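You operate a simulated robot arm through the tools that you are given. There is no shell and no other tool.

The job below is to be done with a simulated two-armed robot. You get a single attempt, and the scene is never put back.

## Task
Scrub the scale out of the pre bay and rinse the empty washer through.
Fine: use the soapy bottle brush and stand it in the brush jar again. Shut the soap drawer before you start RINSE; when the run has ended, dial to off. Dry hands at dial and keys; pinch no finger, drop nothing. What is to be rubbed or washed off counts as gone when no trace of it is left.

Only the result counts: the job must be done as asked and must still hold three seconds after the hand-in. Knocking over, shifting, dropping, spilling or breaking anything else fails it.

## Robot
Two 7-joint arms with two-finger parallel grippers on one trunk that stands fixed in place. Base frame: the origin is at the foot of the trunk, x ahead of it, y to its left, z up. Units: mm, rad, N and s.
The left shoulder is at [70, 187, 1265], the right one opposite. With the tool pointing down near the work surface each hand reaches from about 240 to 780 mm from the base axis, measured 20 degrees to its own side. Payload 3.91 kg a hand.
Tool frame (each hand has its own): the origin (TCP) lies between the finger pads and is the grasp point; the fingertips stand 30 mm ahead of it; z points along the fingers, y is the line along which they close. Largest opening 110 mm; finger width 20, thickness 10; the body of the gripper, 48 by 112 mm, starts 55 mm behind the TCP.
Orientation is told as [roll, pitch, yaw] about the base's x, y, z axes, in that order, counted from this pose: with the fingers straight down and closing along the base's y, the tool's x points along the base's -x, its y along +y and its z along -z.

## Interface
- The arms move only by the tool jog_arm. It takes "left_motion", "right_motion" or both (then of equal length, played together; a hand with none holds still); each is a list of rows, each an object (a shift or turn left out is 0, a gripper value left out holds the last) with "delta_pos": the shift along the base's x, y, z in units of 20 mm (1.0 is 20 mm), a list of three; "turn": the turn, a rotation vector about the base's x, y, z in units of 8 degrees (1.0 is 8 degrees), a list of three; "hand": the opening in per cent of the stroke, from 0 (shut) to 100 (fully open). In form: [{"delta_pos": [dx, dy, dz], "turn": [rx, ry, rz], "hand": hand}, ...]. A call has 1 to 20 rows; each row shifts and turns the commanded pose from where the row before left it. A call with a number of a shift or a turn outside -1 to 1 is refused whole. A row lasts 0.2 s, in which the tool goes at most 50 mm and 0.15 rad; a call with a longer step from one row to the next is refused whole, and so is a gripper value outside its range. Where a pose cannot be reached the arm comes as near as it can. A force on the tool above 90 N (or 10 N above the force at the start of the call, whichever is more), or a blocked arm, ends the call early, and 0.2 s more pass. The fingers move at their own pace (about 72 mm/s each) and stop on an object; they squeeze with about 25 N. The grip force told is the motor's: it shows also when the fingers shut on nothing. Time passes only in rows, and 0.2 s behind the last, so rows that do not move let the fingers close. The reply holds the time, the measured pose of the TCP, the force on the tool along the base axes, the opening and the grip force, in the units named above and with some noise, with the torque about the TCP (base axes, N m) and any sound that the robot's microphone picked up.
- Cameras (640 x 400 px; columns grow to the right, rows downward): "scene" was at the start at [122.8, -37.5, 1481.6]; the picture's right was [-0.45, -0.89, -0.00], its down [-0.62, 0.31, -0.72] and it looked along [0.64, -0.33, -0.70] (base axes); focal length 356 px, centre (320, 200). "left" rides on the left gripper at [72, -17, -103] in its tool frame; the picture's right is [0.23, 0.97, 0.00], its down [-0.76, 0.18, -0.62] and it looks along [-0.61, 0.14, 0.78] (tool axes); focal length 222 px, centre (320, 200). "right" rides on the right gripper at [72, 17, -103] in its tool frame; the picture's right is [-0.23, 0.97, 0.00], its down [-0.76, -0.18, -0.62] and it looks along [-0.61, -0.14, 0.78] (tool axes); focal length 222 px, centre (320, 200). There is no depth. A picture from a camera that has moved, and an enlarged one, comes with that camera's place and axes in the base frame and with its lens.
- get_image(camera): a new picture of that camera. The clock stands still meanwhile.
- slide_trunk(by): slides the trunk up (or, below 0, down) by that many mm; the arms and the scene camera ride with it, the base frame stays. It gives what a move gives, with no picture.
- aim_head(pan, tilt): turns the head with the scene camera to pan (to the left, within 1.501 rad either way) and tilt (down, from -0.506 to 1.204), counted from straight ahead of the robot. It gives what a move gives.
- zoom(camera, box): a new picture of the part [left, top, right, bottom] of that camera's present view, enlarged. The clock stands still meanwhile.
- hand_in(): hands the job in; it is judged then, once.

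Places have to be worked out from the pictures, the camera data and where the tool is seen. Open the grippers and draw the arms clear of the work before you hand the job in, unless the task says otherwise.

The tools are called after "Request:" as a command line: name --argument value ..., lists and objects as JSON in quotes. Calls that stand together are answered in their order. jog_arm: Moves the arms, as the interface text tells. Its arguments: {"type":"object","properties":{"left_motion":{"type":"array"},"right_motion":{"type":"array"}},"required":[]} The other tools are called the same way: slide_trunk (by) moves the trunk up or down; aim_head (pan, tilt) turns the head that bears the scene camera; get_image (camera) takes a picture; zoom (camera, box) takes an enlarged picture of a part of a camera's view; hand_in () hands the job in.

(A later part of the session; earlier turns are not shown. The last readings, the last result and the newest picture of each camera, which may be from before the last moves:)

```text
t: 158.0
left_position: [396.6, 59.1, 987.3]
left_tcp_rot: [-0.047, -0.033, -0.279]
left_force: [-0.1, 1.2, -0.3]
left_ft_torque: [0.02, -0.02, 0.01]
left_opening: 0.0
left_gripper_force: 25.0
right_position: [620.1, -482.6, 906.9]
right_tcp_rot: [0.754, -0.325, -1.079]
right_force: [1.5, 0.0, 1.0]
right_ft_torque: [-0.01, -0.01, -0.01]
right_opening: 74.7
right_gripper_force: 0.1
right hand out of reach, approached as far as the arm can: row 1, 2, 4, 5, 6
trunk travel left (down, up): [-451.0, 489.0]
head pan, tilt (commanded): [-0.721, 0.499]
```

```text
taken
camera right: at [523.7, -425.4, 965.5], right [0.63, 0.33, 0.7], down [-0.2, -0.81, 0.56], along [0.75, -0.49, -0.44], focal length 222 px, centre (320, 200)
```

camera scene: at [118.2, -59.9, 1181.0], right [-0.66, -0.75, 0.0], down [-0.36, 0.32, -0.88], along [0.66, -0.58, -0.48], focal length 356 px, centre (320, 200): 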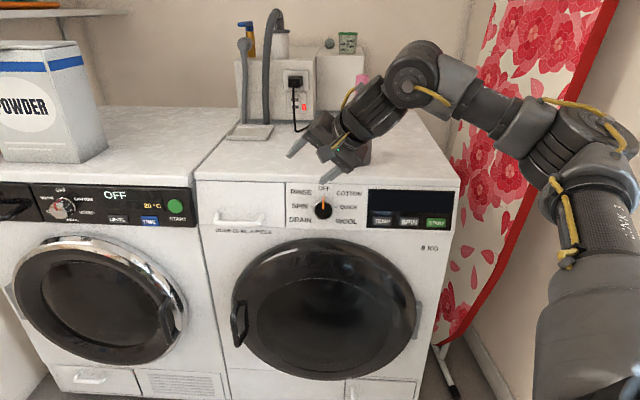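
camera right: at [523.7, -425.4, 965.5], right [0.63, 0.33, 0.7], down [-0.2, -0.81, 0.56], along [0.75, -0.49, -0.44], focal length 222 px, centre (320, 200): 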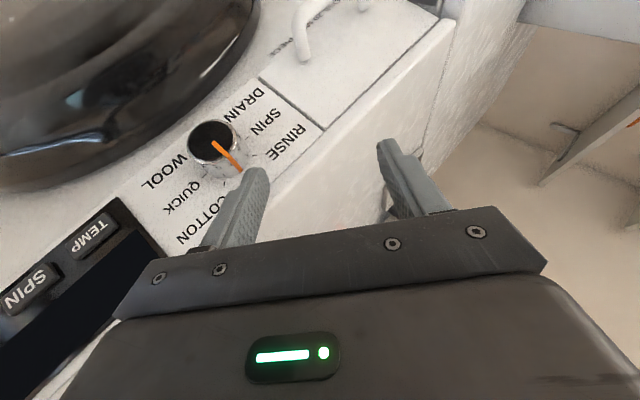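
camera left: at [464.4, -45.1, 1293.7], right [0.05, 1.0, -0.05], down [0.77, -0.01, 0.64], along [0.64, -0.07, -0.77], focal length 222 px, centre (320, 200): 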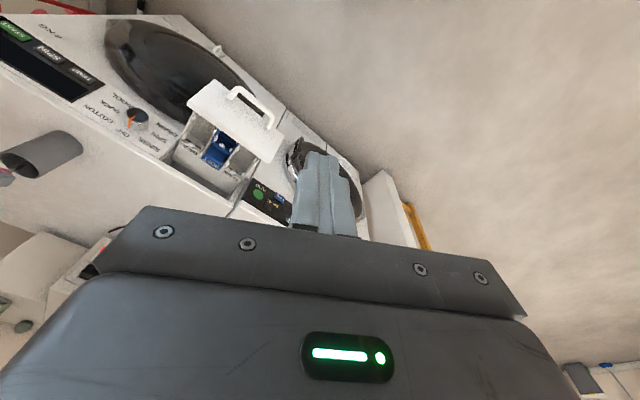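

The gripper is open and leaning left, above and in front of the dial. I move outward and down to a point about 60 mm in front of the dial.

Request:
jog_arm --right_motion '[{"delta_pos": [-0.7, 0.7, 0]}, {"delta_pos": [-0.7, 0.7, -0.4]}, {"delta_pos": [-0.2, -0.2, -0.9]}, {"delta_pos": [-0.2, -0.2, -0.9]}, {"delta_pos": [-0.2, -0.2, -0.9]}, {"delta_pos": [0, 0, -0.9]}, {"delta_pos": [0, 0, -0.9]}, {"delta_pos": [0, 0, -0.9]}]'

Request:
get_image --camera "scene"

Request:
get_image --camera "right"

```text
t: 159.8
left_position: [396.9, 58.9, 986.1]
left_tcp_rot: [-0.044, -0.03, -0.278]
left_force: [1.3, -0.2, -0.3]
left_ft_torque: [0.0, 0.04, 0.02]
left_opening: 0.1
left_gripper_force: 25.2
right_position: [603.9, -497.1, 797.7]
right_tcp_rot: [0.75, -0.323, -1.076]
right_force: [-0.1, -0.1, -0.8]
right_ft_torque: [-0.02, 0.01, -0.01]
right_opening: 74.7
right_gripper_force: 0.0
right hand out of reach, approached as far as the arm can: row 1, 2
trunk travel left (down, up): [-451.0, 489.0]
head pan, tilt (commanded): [-0.721, 0.499]
```

```text
taken
camera scene: at [119.8, -61.4, 1180.6], right [-0.66, -0.75, 0.0], down [-0.36, 0.32, -0.88], along [0.66, -0.58, -0.48], focal length 356 px, centre (320, 200)
```

scene: 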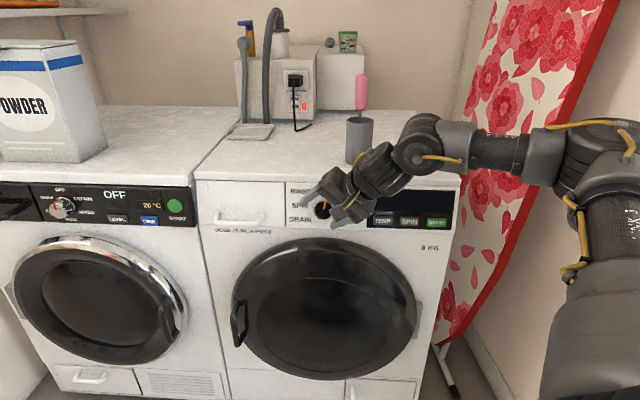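

```text
taken
camera right: at [506.4, -440.5, 857.2], right [0.63, 0.33, 0.7], down [-0.2, -0.81, 0.56], along [0.75, -0.49, -0.44], focal length 222 px, centre (320, 200)
```

right: 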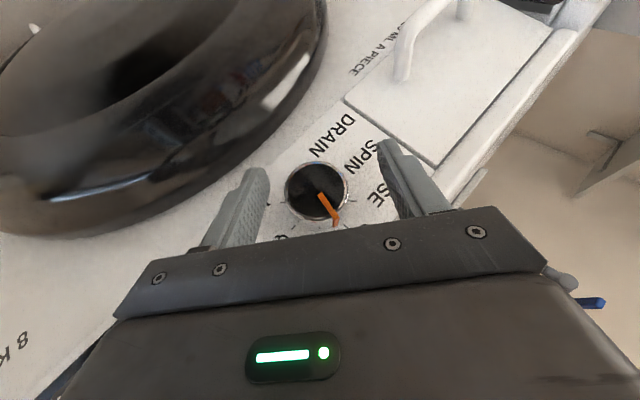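

The dial face centre is confirmed at about (626, -515, 781), between the open fingers. I drop 16 mm and move in along -n so the fingers straddle the knob.

Request:
jog_arm --right_motion '[{"delta_pos": [0.1, 0.1, -0.8]}, {"delta_pos": [0.3, -0.3, 0]}, {"delta_pos": [0.3, -0.3, 0]}, {"delta_pos": [0.2, -0.2, 0]}]'

Request:
get_image --camera "right"

Request:
zoom --camera "scene" --box '[270, 150, 420, 260]'

```text
t: 160.8
left_position: [396.3, 60.9, 987.0]
left_tcp_rot: [-0.046, -0.033, -0.278]
left_force: [0.0, -0.2, -0.2]
left_ft_torque: [0.03, 0.04, 0.0]
left_opening: 0.2
left_gripper_force: 24.5
right_position: [619.9, -509.4, 783.9]
right_tcp_rot: [0.75, -0.322, -1.077]
right_force: [-6.8, 5.2, 0.1]
right_ft_torque: [0.29, 0.35, -0.22]
right_opening: 75.0
right_gripper_force: 0.3
trunk travel left (down, up): [-451.0, 489.0]
head pan, tilt (commanded): [-0.721, 0.499]
```

```text
taken
camera right: at [522.4, -452.1, 843.6], right [0.63, 0.33, 0.7], down [-0.2, -0.81, 0.56], along [0.75, -0.49, -0.44], focal length 222 px, centre (320, 200)
```

right: 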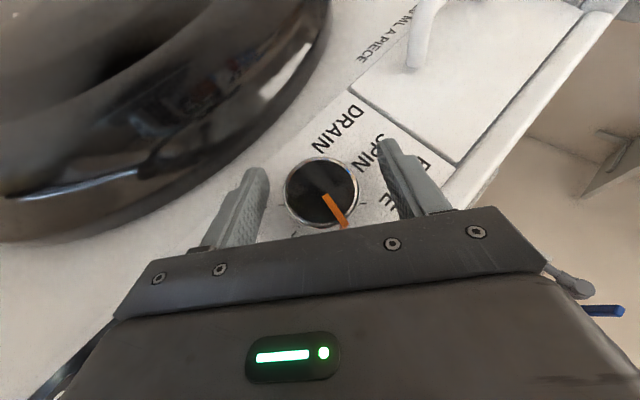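

```text
3.64 times, centred on (345, 205) of scene
camera zoom: at [117.2, -59.0, 1181.1], right [-0.66, -0.75, 0.0], down [-0.36, 0.32, -0.88], along [0.66, -0.58, -0.48], focal length 1294 px, centre (229, 182)
```

zoom: 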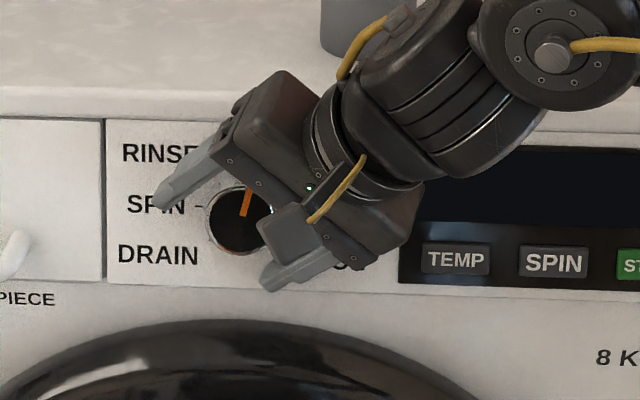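

The lower fingertip touched the panel's bottom ledge (8 N) before the fingers were deep enough. I back off, raise the hand so the fingertips take the knob, narrow the opening to about 54 mm and approach again.

Request:
jog_arm --right_motion '[{"delta_pos": [-0.4, 0.4, 0]}, {"delta_pos": [-0.37, -0.37, 0.55], "hand": 49}, {"hand": 49}, {"hand": 49}]'

Request:
get_image --camera "right"

Request:
zoom --camera "scene" --box '[270, 150, 420, 260]'

```text
t: 161.8
left_position: [396.5, 59.3, 987.4]
left_tcp_rot: [-0.045, -0.031, -0.28]
left_force: [0.0, 0.7, -0.1]
left_ft_torque: [0.04, 0.02, 0.0]
left_opening: 0.2
left_gripper_force: 25.4
right_position: [604.8, -510.2, 795.2]
right_tcp_rot: [0.752, -0.326, -1.078]
right_force: [0.0, -0.4, -0.7]
right_ft_torque: [0.0, -0.03, 0.01]
right_opening: 54.0
right_gripper_force: 0.1
trunk travel left (down, up): [-451.0, 489.0]
head pan, tilt (commanded): [-0.721, 0.499]
```

```text
taken
camera right: at [507.5, -452.7, 854.6], right [0.63, 0.33, 0.7], down [-0.2, -0.81, 0.56], along [0.75, -0.49, -0.44], focal length 222 px, centre (320, 200)
```

right: 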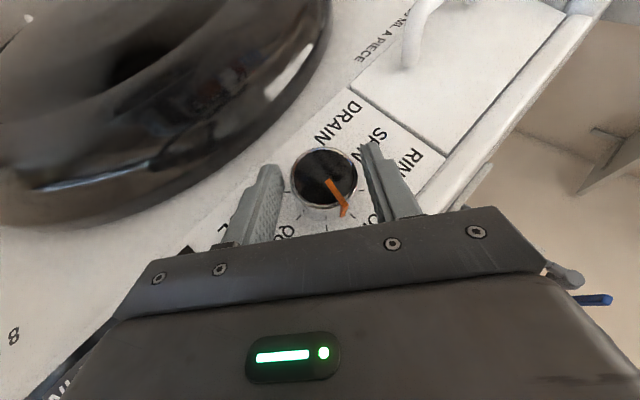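

```text
3.64 times, centred on (345, 205) of scene
camera zoom: at [117.7, -60.0, 1181.1], right [-0.66, -0.75, 0.0], down [-0.36, 0.32, -0.88], along [0.66, -0.58, -0.48], focal length 1294 px, centre (229, 182)
```

zoom: 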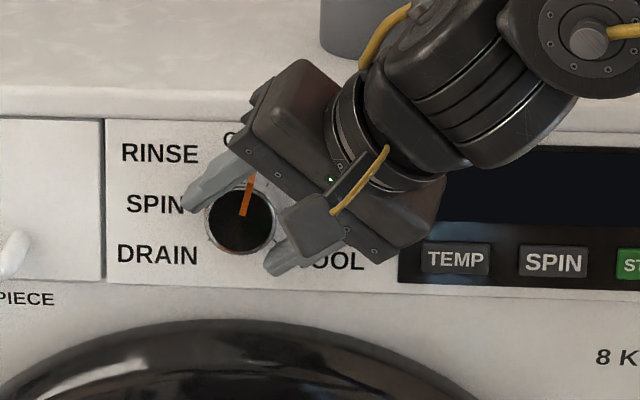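

The knob is centred between the fingertips, about 16 mm ahead of the TCP. I advance along -n in 4 mm steps, watching the force.

Request:
jog_arm --right_motion '[{"delta_pos": [0.14, -0.14, 0]}, {"delta_pos": [0.14, -0.14, 0]}, {"delta_pos": [0.1, -0.1, 0]}]'

Request:
zoom --camera "right" --box '[220, 120, 440, 260]'

```text
t: 162.6
left_position: [397.2, 59.6, 987.2]
left_tcp_rot: [-0.046, -0.031, -0.279]
left_force: [0.1, 0.6, -0.1]
left_ft_torque: [-0.01, 0.02, 0.04]
left_opening: 0.0
left_gripper_force: 24.6
right_position: [612.1, -517.5, 796.1]
right_tcp_rot: [0.752, -0.326, -1.078]
right_force: [-0.6, -0.4, 0.3]
right_ft_torque: [0.0, 0.01, 0.0]
right_opening: 54.1
right_gripper_force: 0.1
trunk travel left (down, up): [-451.0, 489.0]
head pan, tilt (commanded): [-0.721, 0.499]
```

```text
2.86 times, centred on (330, 190) of right
camera zoom: at [515.3, -460.1, 854.9], right [0.63, 0.33, 0.7], down [-0.2, -0.81, 0.56], along [0.75, -0.49, -0.44], focal length 635 px, centre (291, 229)
```

zoom: 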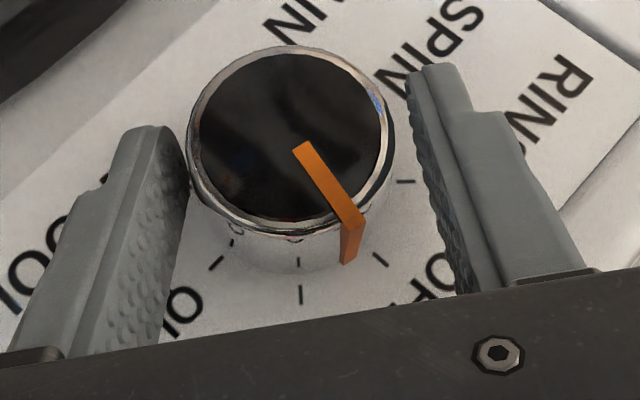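

There is no contact yet, and the knob is slightly nearer the lower finger. I recentre by 2 mm and advance 5 mm more.

Request:
jog_arm --right_motion '[{"delta_pos": [-0.055, -0.055, -0.065]}, {"delta_pos": [0.1, -0.1, 0]}, {"delta_pos": [0.08, -0.08, 0]}]'

Request:
zoom --camera "right" --box '[220, 120, 440, 260]'

```text
t: 163.4
left_position: [395.1, 60.0, 988.1]
left_tcp_rot: [-0.046, -0.032, -0.279]
left_force: [-0.1, -0.3, -0.4]
left_ft_torque: [0.01, 0.01, -0.01]
left_opening: 0.2
left_gripper_force: 24.7
right_position: [613.4, -520.1, 793.4]
right_tcp_rot: [0.75, -0.323, -1.077]
right_force: [-8.5, 7.7, -1.1]
right_ft_torque: [0.31, 0.42, -0.18]
right_opening: 54.4
right_gripper_force: 0.6
trunk travel left (down, up): [-451.0, 489.0]
head pan, tilt (commanded): [-0.721, 0.499]
```

```text
2.86 times, centred on (330, 190) of right
camera zoom: at [516.7, -463.8, 853.3], right [0.63, 0.34, 0.7], down [-0.19, -0.81, 0.56], along [0.75, -0.49, -0.44], focal length 635 px, centre (291, 229)
```

zoom: 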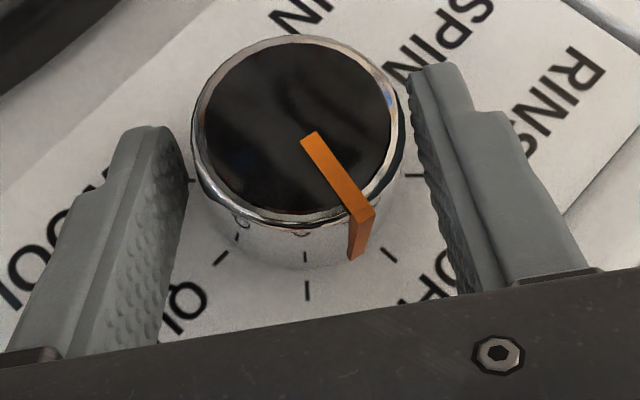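

The fingertip just touches the panel. I back off 1.5 mm and close the fingers on the knob.

Request:
jog_arm --right_motion '[{"delta_pos": [-0.06, 0.06, 0]}, {"hand": 30}, {"hand": 20}, {"hand": 0}, {"hand": 0}]'

Request:
zoom --camera "right" --box '[220, 120, 440, 260]'

Request:
zoom --camera "scene" --box '[270, 150, 470, 270]'

```text
t: 164.6
left_position: [395.7, 61.0, 986.5]
left_tcp_rot: [-0.045, -0.031, -0.279]
left_force: [-0.4, 0.8, -0.1]
left_ft_torque: [-0.01, 0.02, -0.01]
left_opening: 0.0
left_gripper_force: 25.3
right_position: [613.8, -520.7, 794.9]
right_tcp_rot: [0.752, -0.324, -1.08]
right_force: [-0.8, 3.7, 1.1]
right_ft_torque: [0.51, 0.72, -0.64]
right_opening: 49.6
right_gripper_force: 45.0
trunk travel left (down, up): [-451.0, 489.0]
head pan, tilt (commanded): [-0.721, 0.499]
```

```text
2.86 times, centred on (330, 190) of right
camera zoom: at [516.8, -463.5, 853.7], right [0.63, 0.33, 0.7], down [-0.2, -0.81, 0.56], along [0.75, -0.49, -0.44], focal length 635 px, centre (291, 229)
```

zoom: 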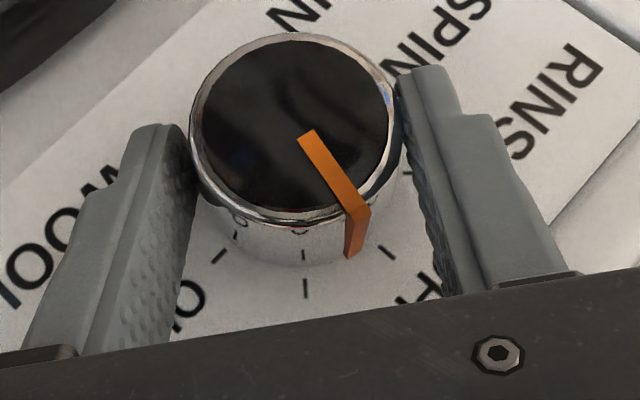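

```text
3.20 times, centred on (370, 210) of scene
camera zoom: at [117.7, -59.5, 1181.1], right [-0.66, -0.75, 0.0], down [-0.36, 0.32, -0.88], along [0.66, -0.58, -0.48], focal length 1138 px, centre (160, 168)
```

zoom: 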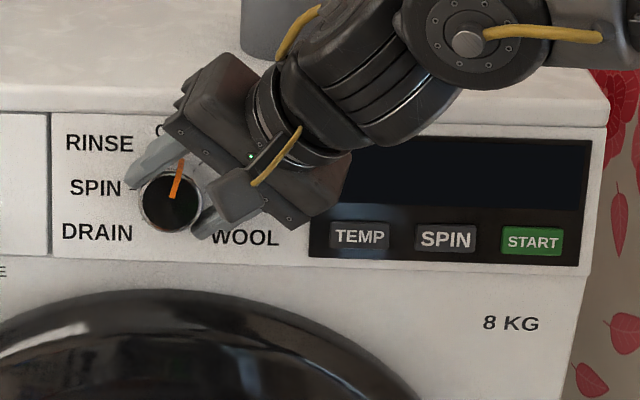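

The knob is gripped (49.6 mm). Now I rotate the hand about the dial axis toward RINSE, first half of the 45°.

Request:
jog_arm --right_motion '[{"delta_pos": [0.066, 0.066, 0.076], "turn": [-0.663, 0.663, 0]}, {"delta_pos": [0.0725, 0.0725, 0.063], "turn": [-0.663, 0.663, 0]}, {"delta_pos": [0.078, 0.078, 0.049], "turn": [-0.663, 0.663, 0]}]'

Request:
zoom --camera "scene" --box '[270, 150, 470, 270]'

Request:
zoom --camera "right" --box '[220, 120, 440, 260]'

```text
t: 165.4
left_position: [396.4, 59.2, 987.9]
left_tcp_rot: [-0.046, -0.031, -0.279]
left_force: [-0.4, 0.1, 0.1]
left_ft_torque: [0.0, 0.02, 0.03]
left_opening: 0.0
left_gripper_force: 24.9
right_position: [618.3, -515.6, 798.2]
right_tcp_rot: [0.338, -0.41, -0.926]
right_force: [-1.6, 10.6, -1.9]
right_ft_torque: [-0.41, -0.1, -1.07]
right_opening: 46.9
right_gripper_force: 45.0
trunk travel left (down, up): [-451.0, 489.0]
head pan, tilt (commanded): [-0.721, 0.499]
```

```text
3.20 times, centred on (370, 210) of scene
camera zoom: at [118.2, -58.6, 1181.0], right [-0.66, -0.75, 0.0], down [-0.36, 0.32, -0.88], along [0.66, -0.58, -0.48], focal length 1138 px, centre (160, 168)
```

zoom: 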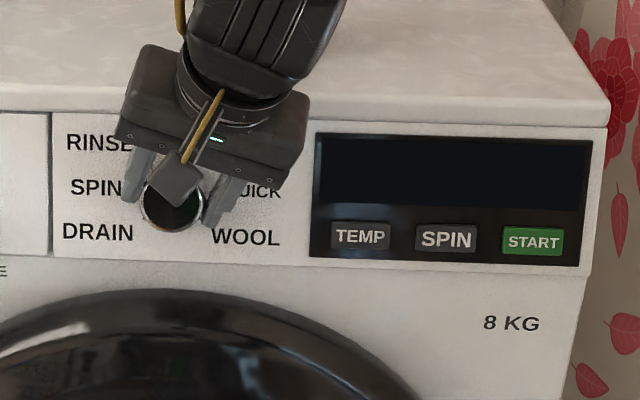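

```text
2.86 times, centred on (330, 190) of right
camera zoom: at [538.2, -440.5, 863.3], right [0.78, 0.49, 0.39], down [-0.01, -0.61, 0.79], along [0.62, -0.62, -0.48], focal length 635 px, centre (291, 229)
```

zoom: 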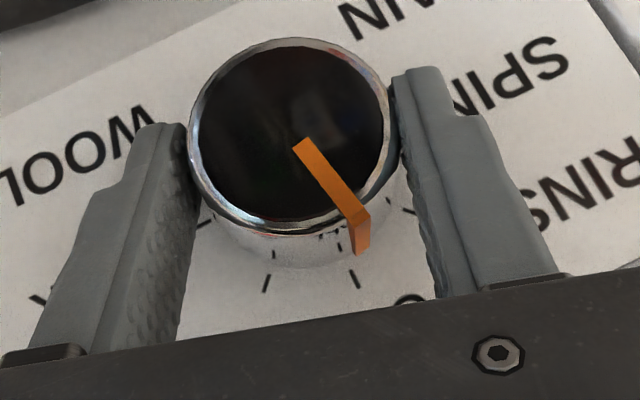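

The knob turns with the hand. I finish the second half of the rotation.

Request:
jog_arm --right_motion '[{"delta_pos": [0.081, 0.081, 0.034], "turn": [-0.663, 0.663, 0]}, {"delta_pos": [0.084, 0.084, 0.019], "turn": [-0.663, 0.663, 0]}, {"delta_pos": [0.085, 0.085, 0.004], "turn": [-0.663, 0.663, 0]}]'

Request:
zoom --camera "scene" --box '[270, 150, 470, 270]'

Request:
zoom --camera "right" --box '[220, 120, 440, 260]'

```text
t: 166.2
left_position: [396.9, 61.0, 988.0]
left_tcp_rot: [-0.044, -0.031, -0.28]
left_force: [0.3, 1.0, -0.4]
left_ft_torque: [-0.03, -0.02, 0.01]
left_opening: 0.0
left_gripper_force: 24.7
right_position: [623.4, -509.5, 799.3]
right_tcp_rot: [-0.089, -0.433, -0.75]
right_force: [-1.7, 9.7, -2.6]
right_ft_torque: [-0.35, -0.56, 0.26]
right_opening: 46.5
right_gripper_force: 45.2
trunk travel left (down, up): [-451.0, 489.0]
head pan, tilt (commanded): [-0.721, 0.499]
```

```text
3.20 times, centred on (370, 210) of scene
camera zoom: at [118.4, -58.5, 1181.0], right [-0.66, -0.75, 0.0], down [-0.36, 0.31, -0.88], along [0.66, -0.58, -0.48], focal length 1138 px, centre (160, 168)
```

zoom: 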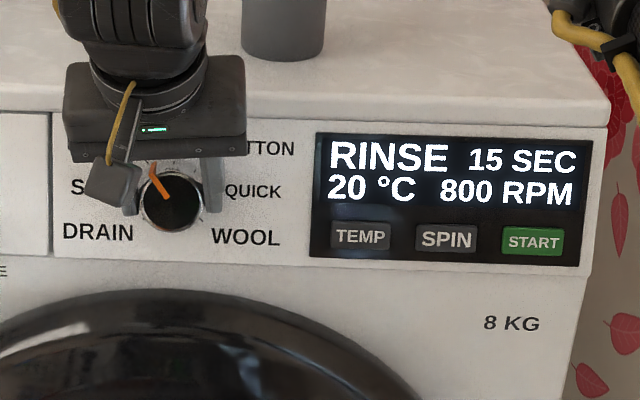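

```text
2.86 times, centred on (330, 190) of right
camera zoom: at [561.6, -417.5, 860.6], right [0.84, 0.54, 0.01], down [0.23, -0.38, 0.9], along [0.49, -0.75, -0.44], focal length 635 px, centre (291, 229)
```

zoom: 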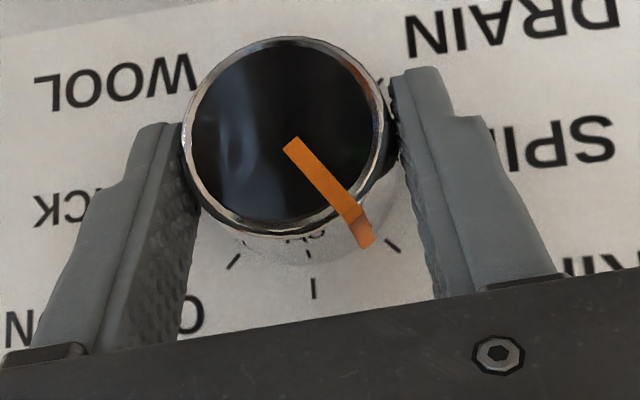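

The display lights up: RINSE, 15 SEC, 20 °C, 800 RPM. I open the fingers and withdraw straight out from the dial.

Request:
jog_arm --right_motion '[{"hand": 55}, {"hand": 62}, {"hand": 65}, {"delta_pos": [-0.4, 0.4, 0]}, {"delta_pos": [-0.7, 0.7, 0]}, {"delta_pos": [-0.7, 0.7, 0]}]'

Request:
zoom --camera "scene" --box '[270, 150, 470, 270]'

Request:
get_image --camera "scene"

```text
t: 167.6
left_position: [396.5, 60.3, 986.6]
left_tcp_rot: [-0.045, -0.03, -0.281]
left_force: [0.0, -0.1, -0.2]
left_ft_torque: [0.0, 0.02, -0.03]
left_opening: 0.0
left_gripper_force: 25.0
right_position: [595.3, -483.7, 801.2]
right_tcp_rot: [-0.091, -0.429, -0.747]
right_force: [0.3, -0.8, -0.3]
right_ft_torque: [0.01, -0.01, 0.01]
right_opening: 71.4
right_gripper_force: 0.0
right hand out of reach, approached as far as the arm can: row 6
trunk travel left (down, up): [-451.0, 489.0]
head pan, tilt (commanded): [-0.721, 0.499]
```

```text
3.20 times, centred on (370, 210) of scene
camera zoom: at [117.9, -59.4, 1181.1], right [-0.66, -0.75, 0.0], down [-0.36, 0.32, -0.88], along [0.66, -0.58, -0.48], focal length 1138 px, centre (160, 168)
```

zoom: 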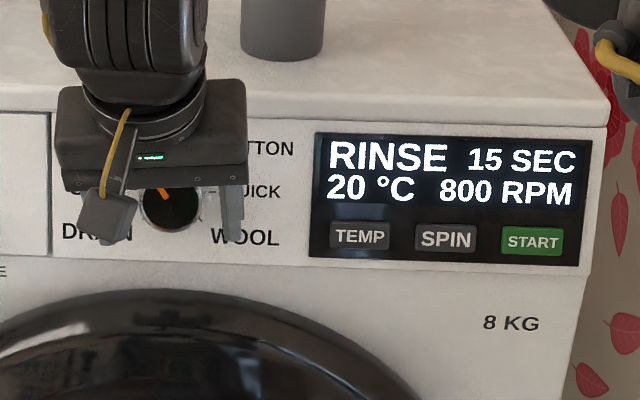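

```text
taken
camera scene: at [117.9, -59.4, 1181.1], right [-0.66, -0.75, 0.0], down [-0.36, 0.32, -0.88], along [0.66, -0.58, -0.48], focal length 356 px, centre (320, 200)
```

scene: 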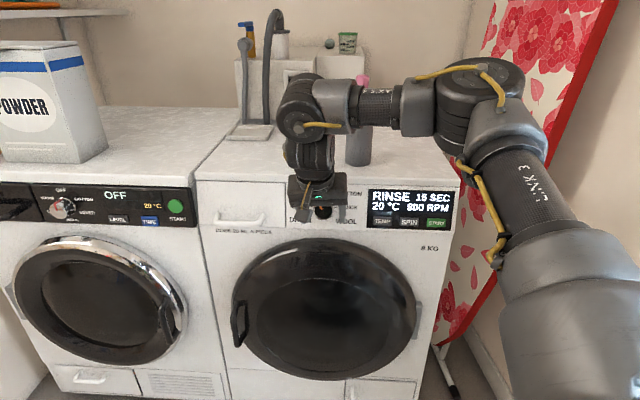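

The dial stays at RINSE. Now I close the fingers and move along the front to START, which is near (453, -704, 753).

Request:
jog_arm --right_motion '[{"delta_pos": [-0.6, -0.5, 0.2]}, {"delta_pos": [-1, -1, 0]}, {"delta_pos": [-1, -1, 0], "hand": 0}, {"delta_pos": [-1, -1, 0], "hand": 0}, {"delta_pos": [-1, -1, -0.1], "hand": 0}, {"delta_pos": [-1, -1, -0.1], "hand": 0}, {"delta_pos": [-1, -1, -0.2], "hand": 0}, {"delta_pos": [-1, -1, -0.2], "hand": 0}, {"delta_pos": [-0.9, -1, -0.2], "hand": 0}]'

Request:
get_image --camera "scene"

Request:
get_image --camera "right"

```text
t: 169.6
left_position: [395.7, 59.8, 986.8]
left_tcp_rot: [-0.044, -0.032, -0.281]
left_force: [0.1, 0.1, -0.5]
left_ft_torque: [-0.02, -0.03, 0.04]
left_opening: 0.0
left_gripper_force: 24.9
right_position: [424.4, -656.5, 788.5]
right_tcp_rot: [-0.088, -0.431, -0.752]
right_force: [-0.2, -0.5, 0.0]
right_ft_torque: [0.03, -0.01, 0.0]
right_opening: 0.0
right_gripper_force: 25.1
trunk travel left (down, up): [-451.0, 489.0]
head pan, tilt (commanded): [-0.721, 0.499]
```

```text
taken
camera scene: at [117.4, -60.8, 1181.1], right [-0.66, -0.75, 0.0], down [-0.36, 0.32, -0.88], along [0.66, -0.58, -0.48], focal length 356 px, centre (320, 200)
```

scene: 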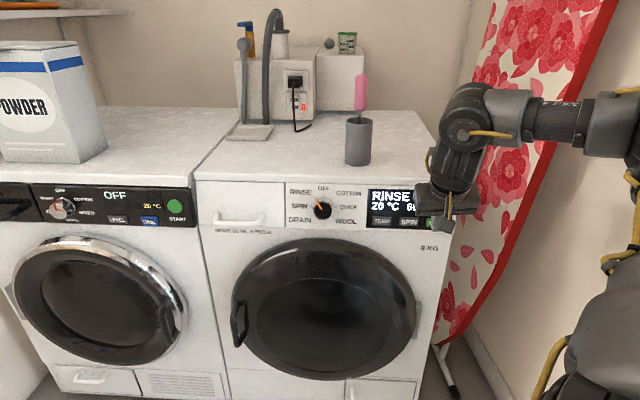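

```text
taken
camera right: at [363.0, -562.2, 850.4], right [0.84, 0.54, 0.02], down [0.23, -0.38, 0.9], along [0.49, -0.75, -0.44], focal length 222 px, centre (320, 200)
```

right: 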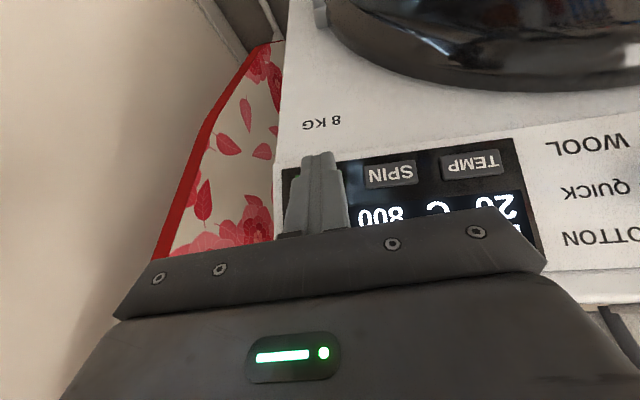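

The fingertip is about 11 mm left of and above START's centre. I line up, then approach the key slowly.

Request:
jog_arm --right_motion '[{"delta_pos": [-0.38, -0.38, -0.55]}, {"delta_pos": [0.45, -0.45, 0]}, {"delta_pos": [0.4, -0.4, 0]}]'

Request:
zoom --camera "scene" --box '[360, 160, 480, 260]'

Request:
zoom --camera "right" --box '[240, 120, 440, 260]'

```text
t: 170.4
left_position: [395.9, 59.7, 988.0]
left_tcp_rot: [-0.043, -0.032, -0.28]
left_force: [0.0, -0.6, 0.0]
left_ft_torque: [-0.02, 0.02, 0.01]
left_opening: 0.0
left_gripper_force: 25.0
right_position: [434.3, -680.2, 777.3]
right_tcp_rot: [-0.089, -0.431, -0.749]
right_force: [-0.6, -0.1, -0.1]
right_ft_torque: [-0.01, 0.02, 0.0]
right_opening: 0.0
right_gripper_force: 24.6
trunk travel left (down, up): [-451.0, 489.0]
head pan, tilt (commanded): [-0.721, 0.499]
```

```text
4.00 times, centred on (420, 210) of scene
camera zoom: at [117.8, -60.4, 1181.0], right [-0.66, -0.75, 0.0], down [-0.36, 0.32, -0.88], along [0.66, -0.58, -0.48], focal length 1423 px, centre (-80, 160)
```

zoom: 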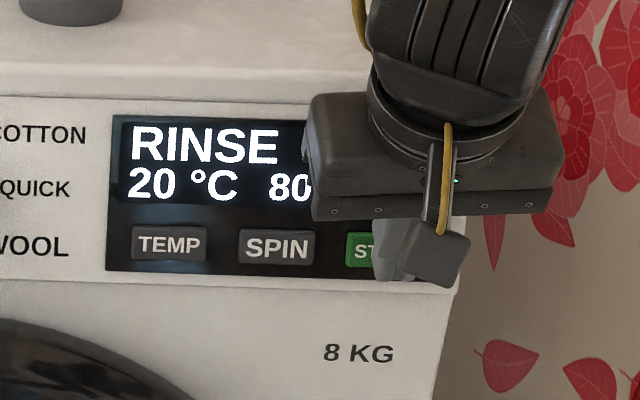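

```text
2.86 times, centred on (340, 190) of right
camera zoom: at [372.9, -586.5, 838.9], right [0.84, 0.54, 0.02], down [0.23, -0.38, 0.9], along [0.49, -0.75, -0.44], focal length 635 px, centre (263, 229)
```

zoom: 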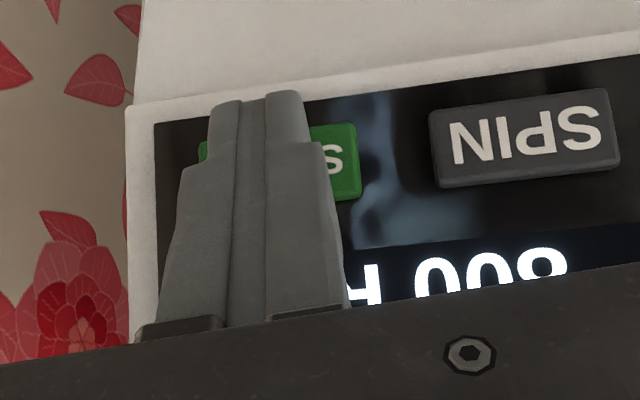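

The leading edge of the fingertip projects onto the middle of START. I press in 2–3 mm steps until the key responds.

Request:
jog_arm --right_motion '[{"delta_pos": [0.15, -0.15, 0]}, {"delta_pos": [0.12, -0.12, 0]}]'

Request:
jog_arm --right_motion '[{"delta_pos": [0.08, -0.08, 0]}, {"delta_pos": [0, 0, 0]}]'

Request:
zoom --camera "scene" --box '[360, 160, 480, 260]'

```text
t: 171.0
left_position: [396.3, 60.5, 988.2]
left_tcp_rot: [-0.046, -0.03, -0.279]
left_force: [0.4, 0.7, 0.1]
left_ft_torque: [0.0, 0.02, -0.04]
left_opening: 0.0
left_gripper_force: 24.4
right_position: [438.9, -685.1, 777.1]
right_tcp_rot: [-0.089, -0.43, -0.751]
right_force: [-1.0, 1.1, 0.0]
right_ft_torque: [0.03, 0.0, 0.02]
right_opening: 0.0
right_gripper_force: 24.9
trunk travel left (down, up): [-451.0, 489.0]
head pan, tilt (commanded): [-0.721, 0.499]
heard: click
```

```text
t: 171.6
left_position: [396.7, 59.9, 986.9]
left_tcp_rot: [-0.046, -0.03, -0.278]
left_force: [0.8, 0.4, 0.6]
left_ft_torque: [0.0, -0.01, 0.03]
left_opening: 0.0
left_gripper_force: 25.0
right_position: [441.5, -685.3, 777.1]
right_tcp_rot: [-0.088, -0.432, -0.749]
right_force: [-1.5, 1.8, -0.1]
right_ft_torque: [0.05, 0.02, -0.01]
right_opening: 0.0
right_gripper_force: 25.4
trunk travel left (down, up): [-451.0, 489.0]
head pan, tilt (commanded): [-0.721, 0.499]
```

```text
4.00 times, centred on (420, 210) of scene
camera zoom: at [117.7, -59.9, 1181.0], right [-0.66, -0.75, 0.0], down [-0.36, 0.32, -0.88], along [0.66, -0.58, -0.48], focal length 1423 px, centre (-80, 160)
```

zoom: 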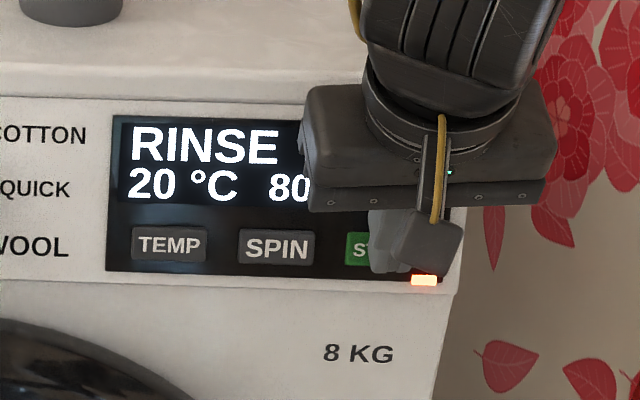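

I heard a click and a lamp lights beside START. I withdraw from the key and watch the display.

Request:
jog_arm --right_motion '[{"delta_pos": [-0.4, 0.4, 0]}, {"delta_pos": [-0.8, 0.8, 0]}, {"delta_pos": [-0.5, 0.5, 0.3]}]'

Request:
get_image --camera "scene"

Request:
zoom --camera "scene" --box '[270, 150, 470, 270]'

```text
t: 172.4
left_position: [395.8, 60.4, 987.8]
left_tcp_rot: [-0.045, -0.032, -0.279]
left_force: [0.6, -1.1, 0.0]
left_ft_torque: [0.0, 0.0, -0.02]
left_opening: 0.0
left_gripper_force: 25.2
right_position: [406.5, -650.8, 783.2]
right_tcp_rot: [-0.09, -0.432, -0.75]
right_force: [0.1, 1.0, 0.1]
right_ft_torque: [-0.01, -0.02, 0.01]
right_opening: 0.1
right_gripper_force: 24.9
trunk travel left (down, up): [-451.0, 489.0]
head pan, tilt (commanded): [-0.721, 0.499]
```

```text
taken
camera scene: at [117.7, -59.7, 1181.1], right [-0.66, -0.75, 0.0], down [-0.36, 0.32, -0.88], along [0.66, -0.58, -0.48], focal length 356 px, centre (320, 200)
```

scene: 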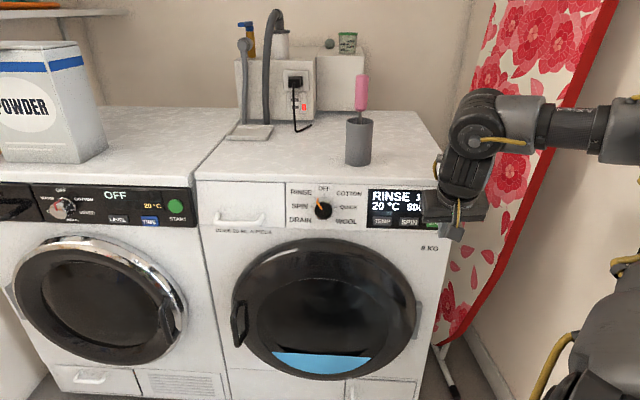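

```text
3.20 times, centred on (370, 210) of scene
camera zoom: at [117.7, -59.7, 1181.1], right [-0.66, -0.75, 0.0], down [-0.36, 0.32, -0.88], along [0.66, -0.58, -0.48], focal length 1138 px, centre (160, 168)
```

zoom: 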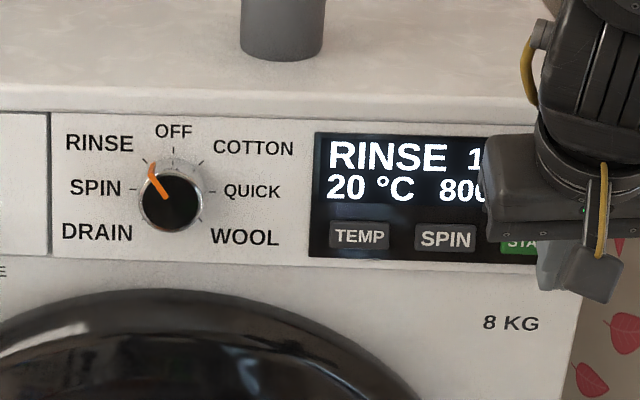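

Water shows in the drum and RINSE is running. While it runs I move the hand back in front of the dial, staying clear of it.

Request:
jog_arm --right_motion '[{"delta_pos": [0.94, 0.84, 0.1]}, {"delta_pos": [0.94, 0.84, 0.1]}, {"delta_pos": [0.94, 0.84, 0.1]}, {"delta_pos": [0.94, 0.84, 0.1]}, {"delta_pos": [0.94, 0.84, 0.1]}, {"delta_pos": [0.94, 0.84, 0.1]}, {"delta_pos": [0.94, 0.84, 0.1]}, {"delta_pos": [0.94, 0.84, 0.1], "hand": 65}, {"delta_pos": [0.94, 0.84, 0.1], "hand": 65}, {"delta_pos": [0.8, 0.8, 0.1], "hand": 65}, {"hand": 65}, {"hand": 65}]'

Request:
get_image --camera "scene"

Request:
zoom --camera "scene" --box '[270, 150, 470, 270]'

```text
t: 175.0
left_position: [396.4, 60.8, 986.0]
left_tcp_rot: [-0.044, -0.031, -0.278]
left_force: [0.3, 0.0, -0.1]
left_ft_torque: [-0.03, 0.0, 0.02]
left_opening: 0.2
left_gripper_force: 25.1
right_position: [594.4, -484.1, 801.2]
right_tcp_rot: [-0.089, -0.428, -0.747]
right_force: [0.0, -0.4, -0.2]
right_ft_torque: [-0.01, -0.04, 0.01]
right_opening: 71.5
right_gripper_force: 0.1
trunk travel left (down, up): [-451.0, 489.0]
head pan, tilt (commanded): [-0.721, 0.499]
```

```text
taken
camera scene: at [118.1, -59.7, 1181.0], right [-0.66, -0.75, 0.0], down [-0.36, 0.32, -0.88], along [0.66, -0.58, -0.48], focal length 356 px, centre (320, 200)
```

scene: 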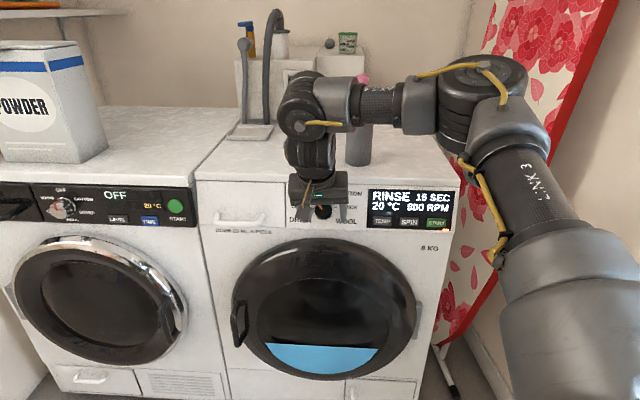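

```text
3.20 times, centred on (370, 210) of scene
camera zoom: at [118.1, -59.7, 1181.0], right [-0.66, -0.75, 0.0], down [-0.36, 0.32, -0.88], along [0.66, -0.58, -0.48], focal length 1138 px, centre (160, 168)
```

zoom: 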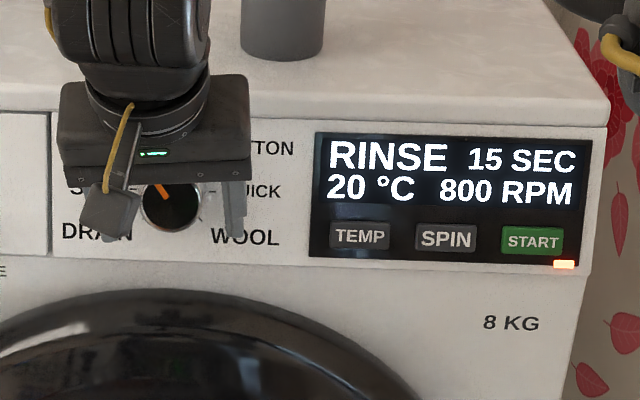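

The run continues with water rising and the lamp lit. I wait without moving.

Request:
jog_arm --right_motion '[{}, {}, {}, {}, {}, {}, {}, {}, {}, {}, {}, {}, {}, {}, {}, {}, {}, {}, {}, {}]'

Request:
get_image --camera "scene"

Request:
jog_arm --right_motion '[{}, {}, {}, {}, {}, {}, {}, {}, {}, {}, {}, {}, {}, {}, {}, {}, {}, {}, {}, {}]'

Request:
get_image --camera "scene"

```text
t: 179.2
left_position: [396.6, 60.3, 987.6]
left_tcp_rot: [-0.046, -0.032, -0.279]
left_force: [-0.3, -0.4, 0.2]
left_ft_torque: [0.0, -0.02, 0.03]
left_opening: 0.0
left_gripper_force: 25.1
right_position: [593.1, -484.7, 803.9]
right_tcp_rot: [-0.088, -0.43, -0.747]
right_force: [-0.2, -0.5, -0.5]
right_ft_torque: [-0.03, 0.0, 0.03]
right_opening: 71.3
right_gripper_force: 0.1
trunk travel left (down, up): [-451.0, 489.0]
head pan, tilt (commanded): [-0.721, 0.499]
```

```text
taken
camera scene: at [117.9, -59.9, 1181.0], right [-0.66, -0.75, 0.0], down [-0.36, 0.32, -0.88], along [0.66, -0.58, -0.48], focal length 356 px, centre (320, 200)
```

scene: 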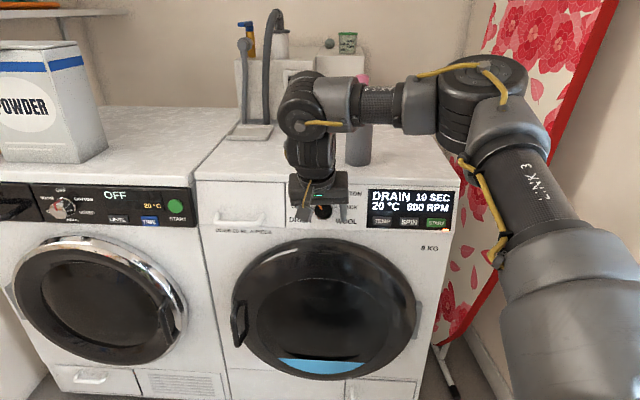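

```text
t: 183.4
left_position: [397.3, 60.4, 987.4]
left_tcp_rot: [-0.046, -0.032, -0.281]
left_force: [0.2, -0.1, 0.9]
left_ft_torque: [-0.03, -0.02, 0.0]
left_opening: 0.1
left_gripper_force: 25.1
right_position: [592.9, -485.4, 803.5]
right_tcp_rot: [-0.089, -0.429, -0.747]
right_force: [0.6, 0.7, 0.0]
right_ft_torque: [0.01, -0.01, 0.01]
right_opening: 71.5
right_gripper_force: 0.1
trunk travel left (down, up): [-451.0, 489.0]
head pan, tilt (commanded): [-0.721, 0.499]
```

```text
taken
camera scene: at [117.9, -59.9, 1181.0], right [-0.66, -0.75, 0.0], down [-0.36, 0.32, -0.88], along [0.66, -0.58, -0.48], focal length 356 px, centre (320, 200)
```

scene: 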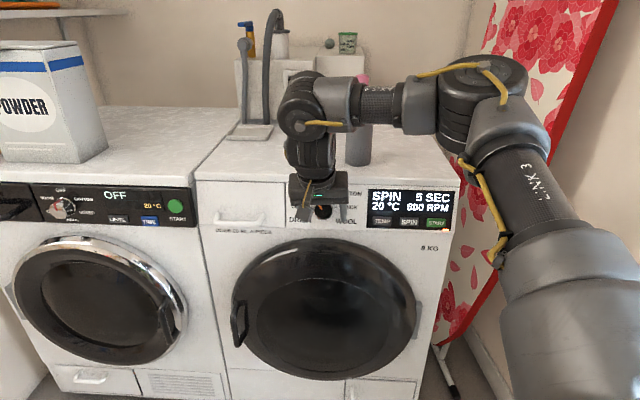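

The machine went through DRAIN and is now at SPIN with 5 s left. I wait for the end.

Request:
jog_arm --right_motion '[{}, {}, {}, {}, {}, {}, {}, {}, {}, {}, {}, {}, {}, {}, {}, {}, {}, {}, {}, {}]'

Request:
zoom --camera "scene" --box '[270, 150, 470, 270]'

Request:
jog_arm --right_motion '[{}, {}, {}, {}, {}, {}, {}, {}, {}, {}, {}, {}]'

Request:
zoom --camera "scene" --box '[270, 150, 470, 270]'

```text
t: 187.6
left_position: [395.1, 60.4, 987.5]
left_tcp_rot: [-0.043, -0.031, -0.279]
left_force: [0.5, -0.3, -0.3]
left_ft_torque: [0.01, -0.02, 0.0]
left_opening: 0.0
left_gripper_force: 25.0
right_position: [592.9, -485.3, 802.5]
right_tcp_rot: [-0.09, -0.429, -0.747]
right_force: [1.0, 1.3, -0.1]
right_ft_torque: [-0.02, -0.02, 0.02]
right_opening: 71.5
right_gripper_force: 0.0
trunk travel left (down, up): [-451.0, 489.0]
head pan, tilt (commanded): [-0.721, 0.499]
```

```text
3.20 times, centred on (370, 210) of scene
camera zoom: at [117.9, -59.9, 1181.0], right [-0.66, -0.75, 0.0], down [-0.36, 0.32, -0.88], along [0.66, -0.58, -0.48], focal length 1138 px, centre (160, 168)
```

zoom: 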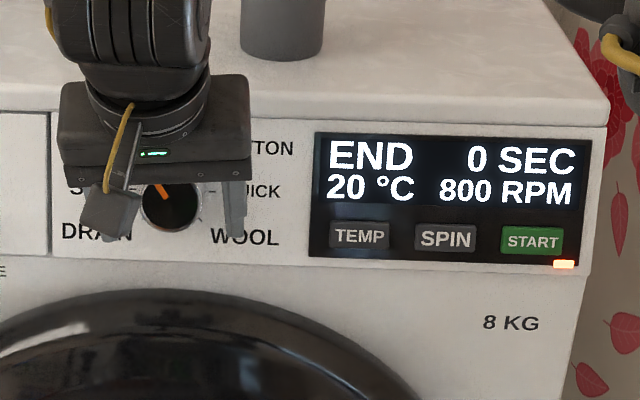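

```text
t: 190.2
left_position: [396.1, 59.9, 986.3]
left_tcp_rot: [-0.045, -0.032, -0.279]
left_force: [0.8, -0.6, -1.3]
left_ft_torque: [0.0, -0.01, 0.0]
left_opening: 0.1
left_gripper_force: 25.2
right_position: [593.3, -484.8, 803.2]
right_tcp_rot: [-0.088, -0.428, -0.746]
right_force: [0.6, 0.3, 1.1]
right_ft_torque: [-0.03, -0.02, 0.0]
right_opening: 71.6
right_gripper_force: 0.0
trunk travel left (down, up): [-451.0, 489.0]
head pan, tilt (commanded): [-0.721, 0.499]
```

```text
3.20 times, centred on (370, 210) of scene
camera zoom: at [117.9, -59.9, 1181.0], right [-0.66, -0.75, 0.0], down [-0.36, 0.32, -0.88], along [0.66, -0.58, -0.48], focal length 1138 px, centre (160, 168)
```

zoom: 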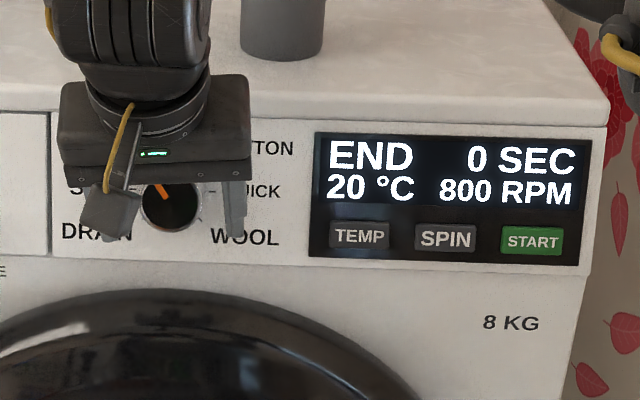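

The display shows END and the lamp is out, so the run has ended. Now I go back in to grip the dial at the pose where I left it.

Request:
jog_arm --right_motion '[{"delta_pos": [0.135, 0.135, -0.195]}, {"delta_pos": [0.45, -0.45, 0]}, {"delta_pos": [0.45, -0.45, 0]}, {"delta_pos": [0.3, -0.3, 0]}, {"delta_pos": [0.1, -0.1, 0]}]'

Request:
zoom --camera "right" --box '[220, 120, 440, 260]'

Request:
zoom --camera "scene" --box '[270, 150, 470, 270]'

```text
t: 191.4
left_position: [397.5, 59.2, 987.6]
left_tcp_rot: [-0.045, -0.032, -0.28]
left_force: [0.2, 0.2, -0.1]
left_ft_torque: [-0.01, -0.01, -0.03]
left_opening: 0.2
left_gripper_force: 24.9
right_position: [620.6, -508.3, 799.0]
right_tcp_rot: [-0.088, -0.43, -0.751]
right_force: [1.0, -0.1, 1.1]
right_ft_torque: [0.02, 0.02, 0.05]
right_opening: 71.3
right_gripper_force: 0.1
trunk travel left (down, up): [-451.0, 489.0]
head pan, tilt (commanded): [-0.721, 0.499]
```

```text
2.86 times, centred on (330, 190) of right
camera zoom: at [559.6, -415.3, 860.5], right [0.84, 0.54, 0.02], down [0.23, -0.38, 0.9], along [0.49, -0.75, -0.44], focal length 635 px, centre (291, 229)
```

zoom: 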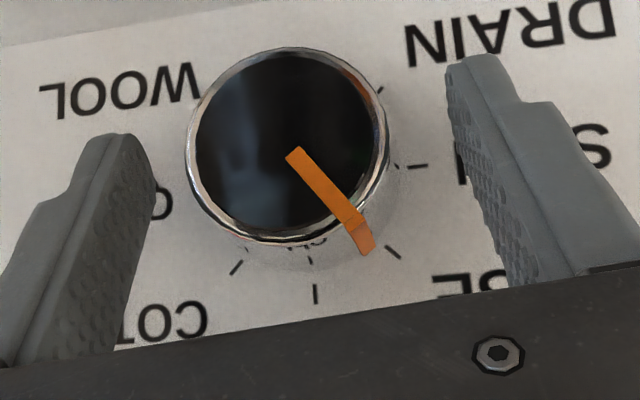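

```text
3.20 times, centred on (370, 210) of scene
camera zoom: at [117.9, -59.8, 1181.0], right [-0.66, -0.75, 0.0], down [-0.36, 0.32, -0.88], along [0.66, -0.58, -0.48], focal length 1138 px, centre (160, 168)
```

zoom: 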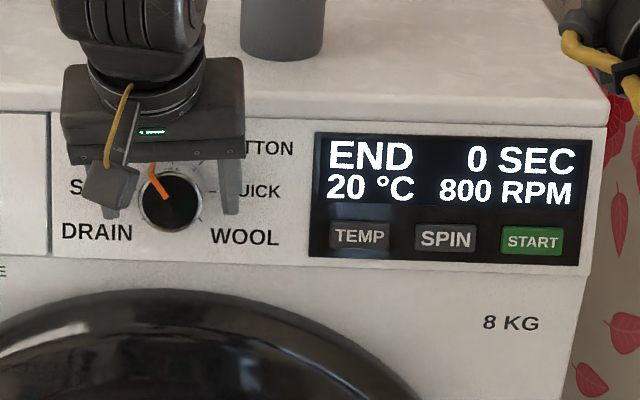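

The fingers straddle the knob. I advance 2 mm and close on it.

Request:
jog_arm --right_motion '[{"delta_pos": [0.06, -0.1, 0]}, {"hand": 45}, {"hand": 20}, {"hand": 0}, {"hand": 0}]'

Request:
zoom --camera "right" --box '[220, 120, 440, 260]'

```text
t: 192.6
left_position: [396.4, 60.4, 987.9]
left_tcp_rot: [-0.045, -0.031, -0.279]
left_force: [0.7, 0.7, 0.1]
left_ft_torque: [0.0, 0.0, -0.03]
left_opening: 0.1
left_gripper_force: 24.8
right_position: [622.7, -509.6, 799.3]
right_tcp_rot: [-0.089, -0.432, -0.748]
right_force: [0.4, 0.1, 0.8]
right_ft_torque: [0.34, 0.25, 0.28]
right_opening: 46.2
right_gripper_force: 44.9
trunk travel left (down, up): [-451.0, 489.0]
head pan, tilt (commanded): [-0.721, 0.499]
```

```text
2.86 times, centred on (330, 190) of right
camera zoom: at [560.9, -417.1, 860.6], right [0.84, 0.54, 0.02], down [0.23, -0.38, 0.9], along [0.49, -0.75, -0.44], focal length 635 px, centre (291, 229)
```

zoom: 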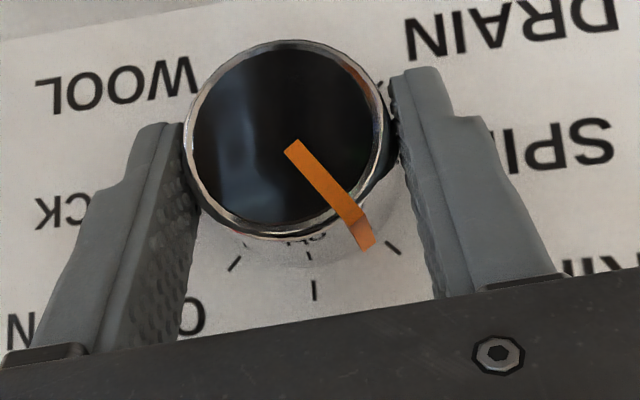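

The knob is gripped. I rotate back 45° clockwise toward OFF.

Request:
jog_arm --right_motion '[{"delta_pos": [-0.0834, -0.0834, 0.004], "turn": [0.663, -0.663, 0]}, {"delta_pos": [-0.0827, -0.0827, -0.012], "turn": [0.663, -0.663, 0]}, {"delta_pos": [-0.081, -0.081, -0.027], "turn": [0.663, -0.663, 0]}, {"delta_pos": [-0.0778, -0.0778, -0.042], "turn": [0.663, -0.663, 0]}, {"delta_pos": [-0.0732, -0.0732, -0.056], "turn": [0.663, -0.663, 0]}, {"delta_pos": [-0.0672, -0.0672, -0.069], "turn": [0.663, -0.663, 0]}]'

Request:
zoom --camera "scene" --box '[270, 150, 470, 270]'

Request:
zoom --camera "right" --box '[220, 120, 440, 260]'

```text
t: 194.0
left_position: [395.8, 59.9, 987.6]
left_tcp_rot: [-0.045, -0.031, -0.278]
left_force: [-0.2, -0.1, 0.6]
left_ft_torque: [-0.03, -0.01, -0.03]
left_opening: 0.0
left_gripper_force: 24.9
right_position: [611.7, -520.0, 795.0]
right_tcp_rot: [0.752, -0.322, -1.077]
right_force: [-7.5, 3.0, -0.3]
right_ft_torque: [0.32, 0.68, -0.92]
right_opening: 48.9
right_gripper_force: 44.9
trunk travel left (down, up): [-451.0, 489.0]
head pan, tilt (commanded): [-0.721, 0.499]
```

```text
3.20 times, centred on (370, 210) of scene
camera zoom: at [117.2, -59.8, 1181.1], right [-0.66, -0.75, 0.0], down [-0.36, 0.32, -0.88], along [0.66, -0.58, -0.48], focal length 1138 px, centre (160, 168)
```

zoom: 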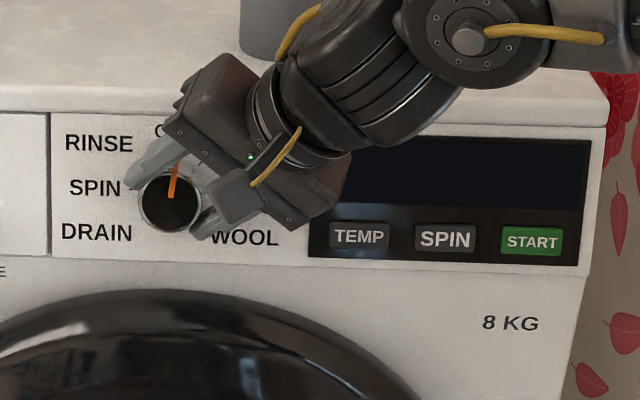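

```text
2.86 times, centred on (330, 190) of right
camera zoom: at [515.2, -462.3, 854.2], right [0.63, 0.33, 0.7], down [-0.2, -0.81, 0.56], along [0.75, -0.49, -0.44], focal length 635 px, centre (291, 229)
```

zoom: 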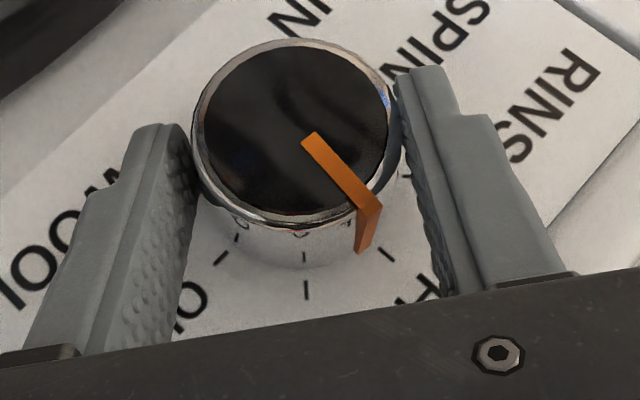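

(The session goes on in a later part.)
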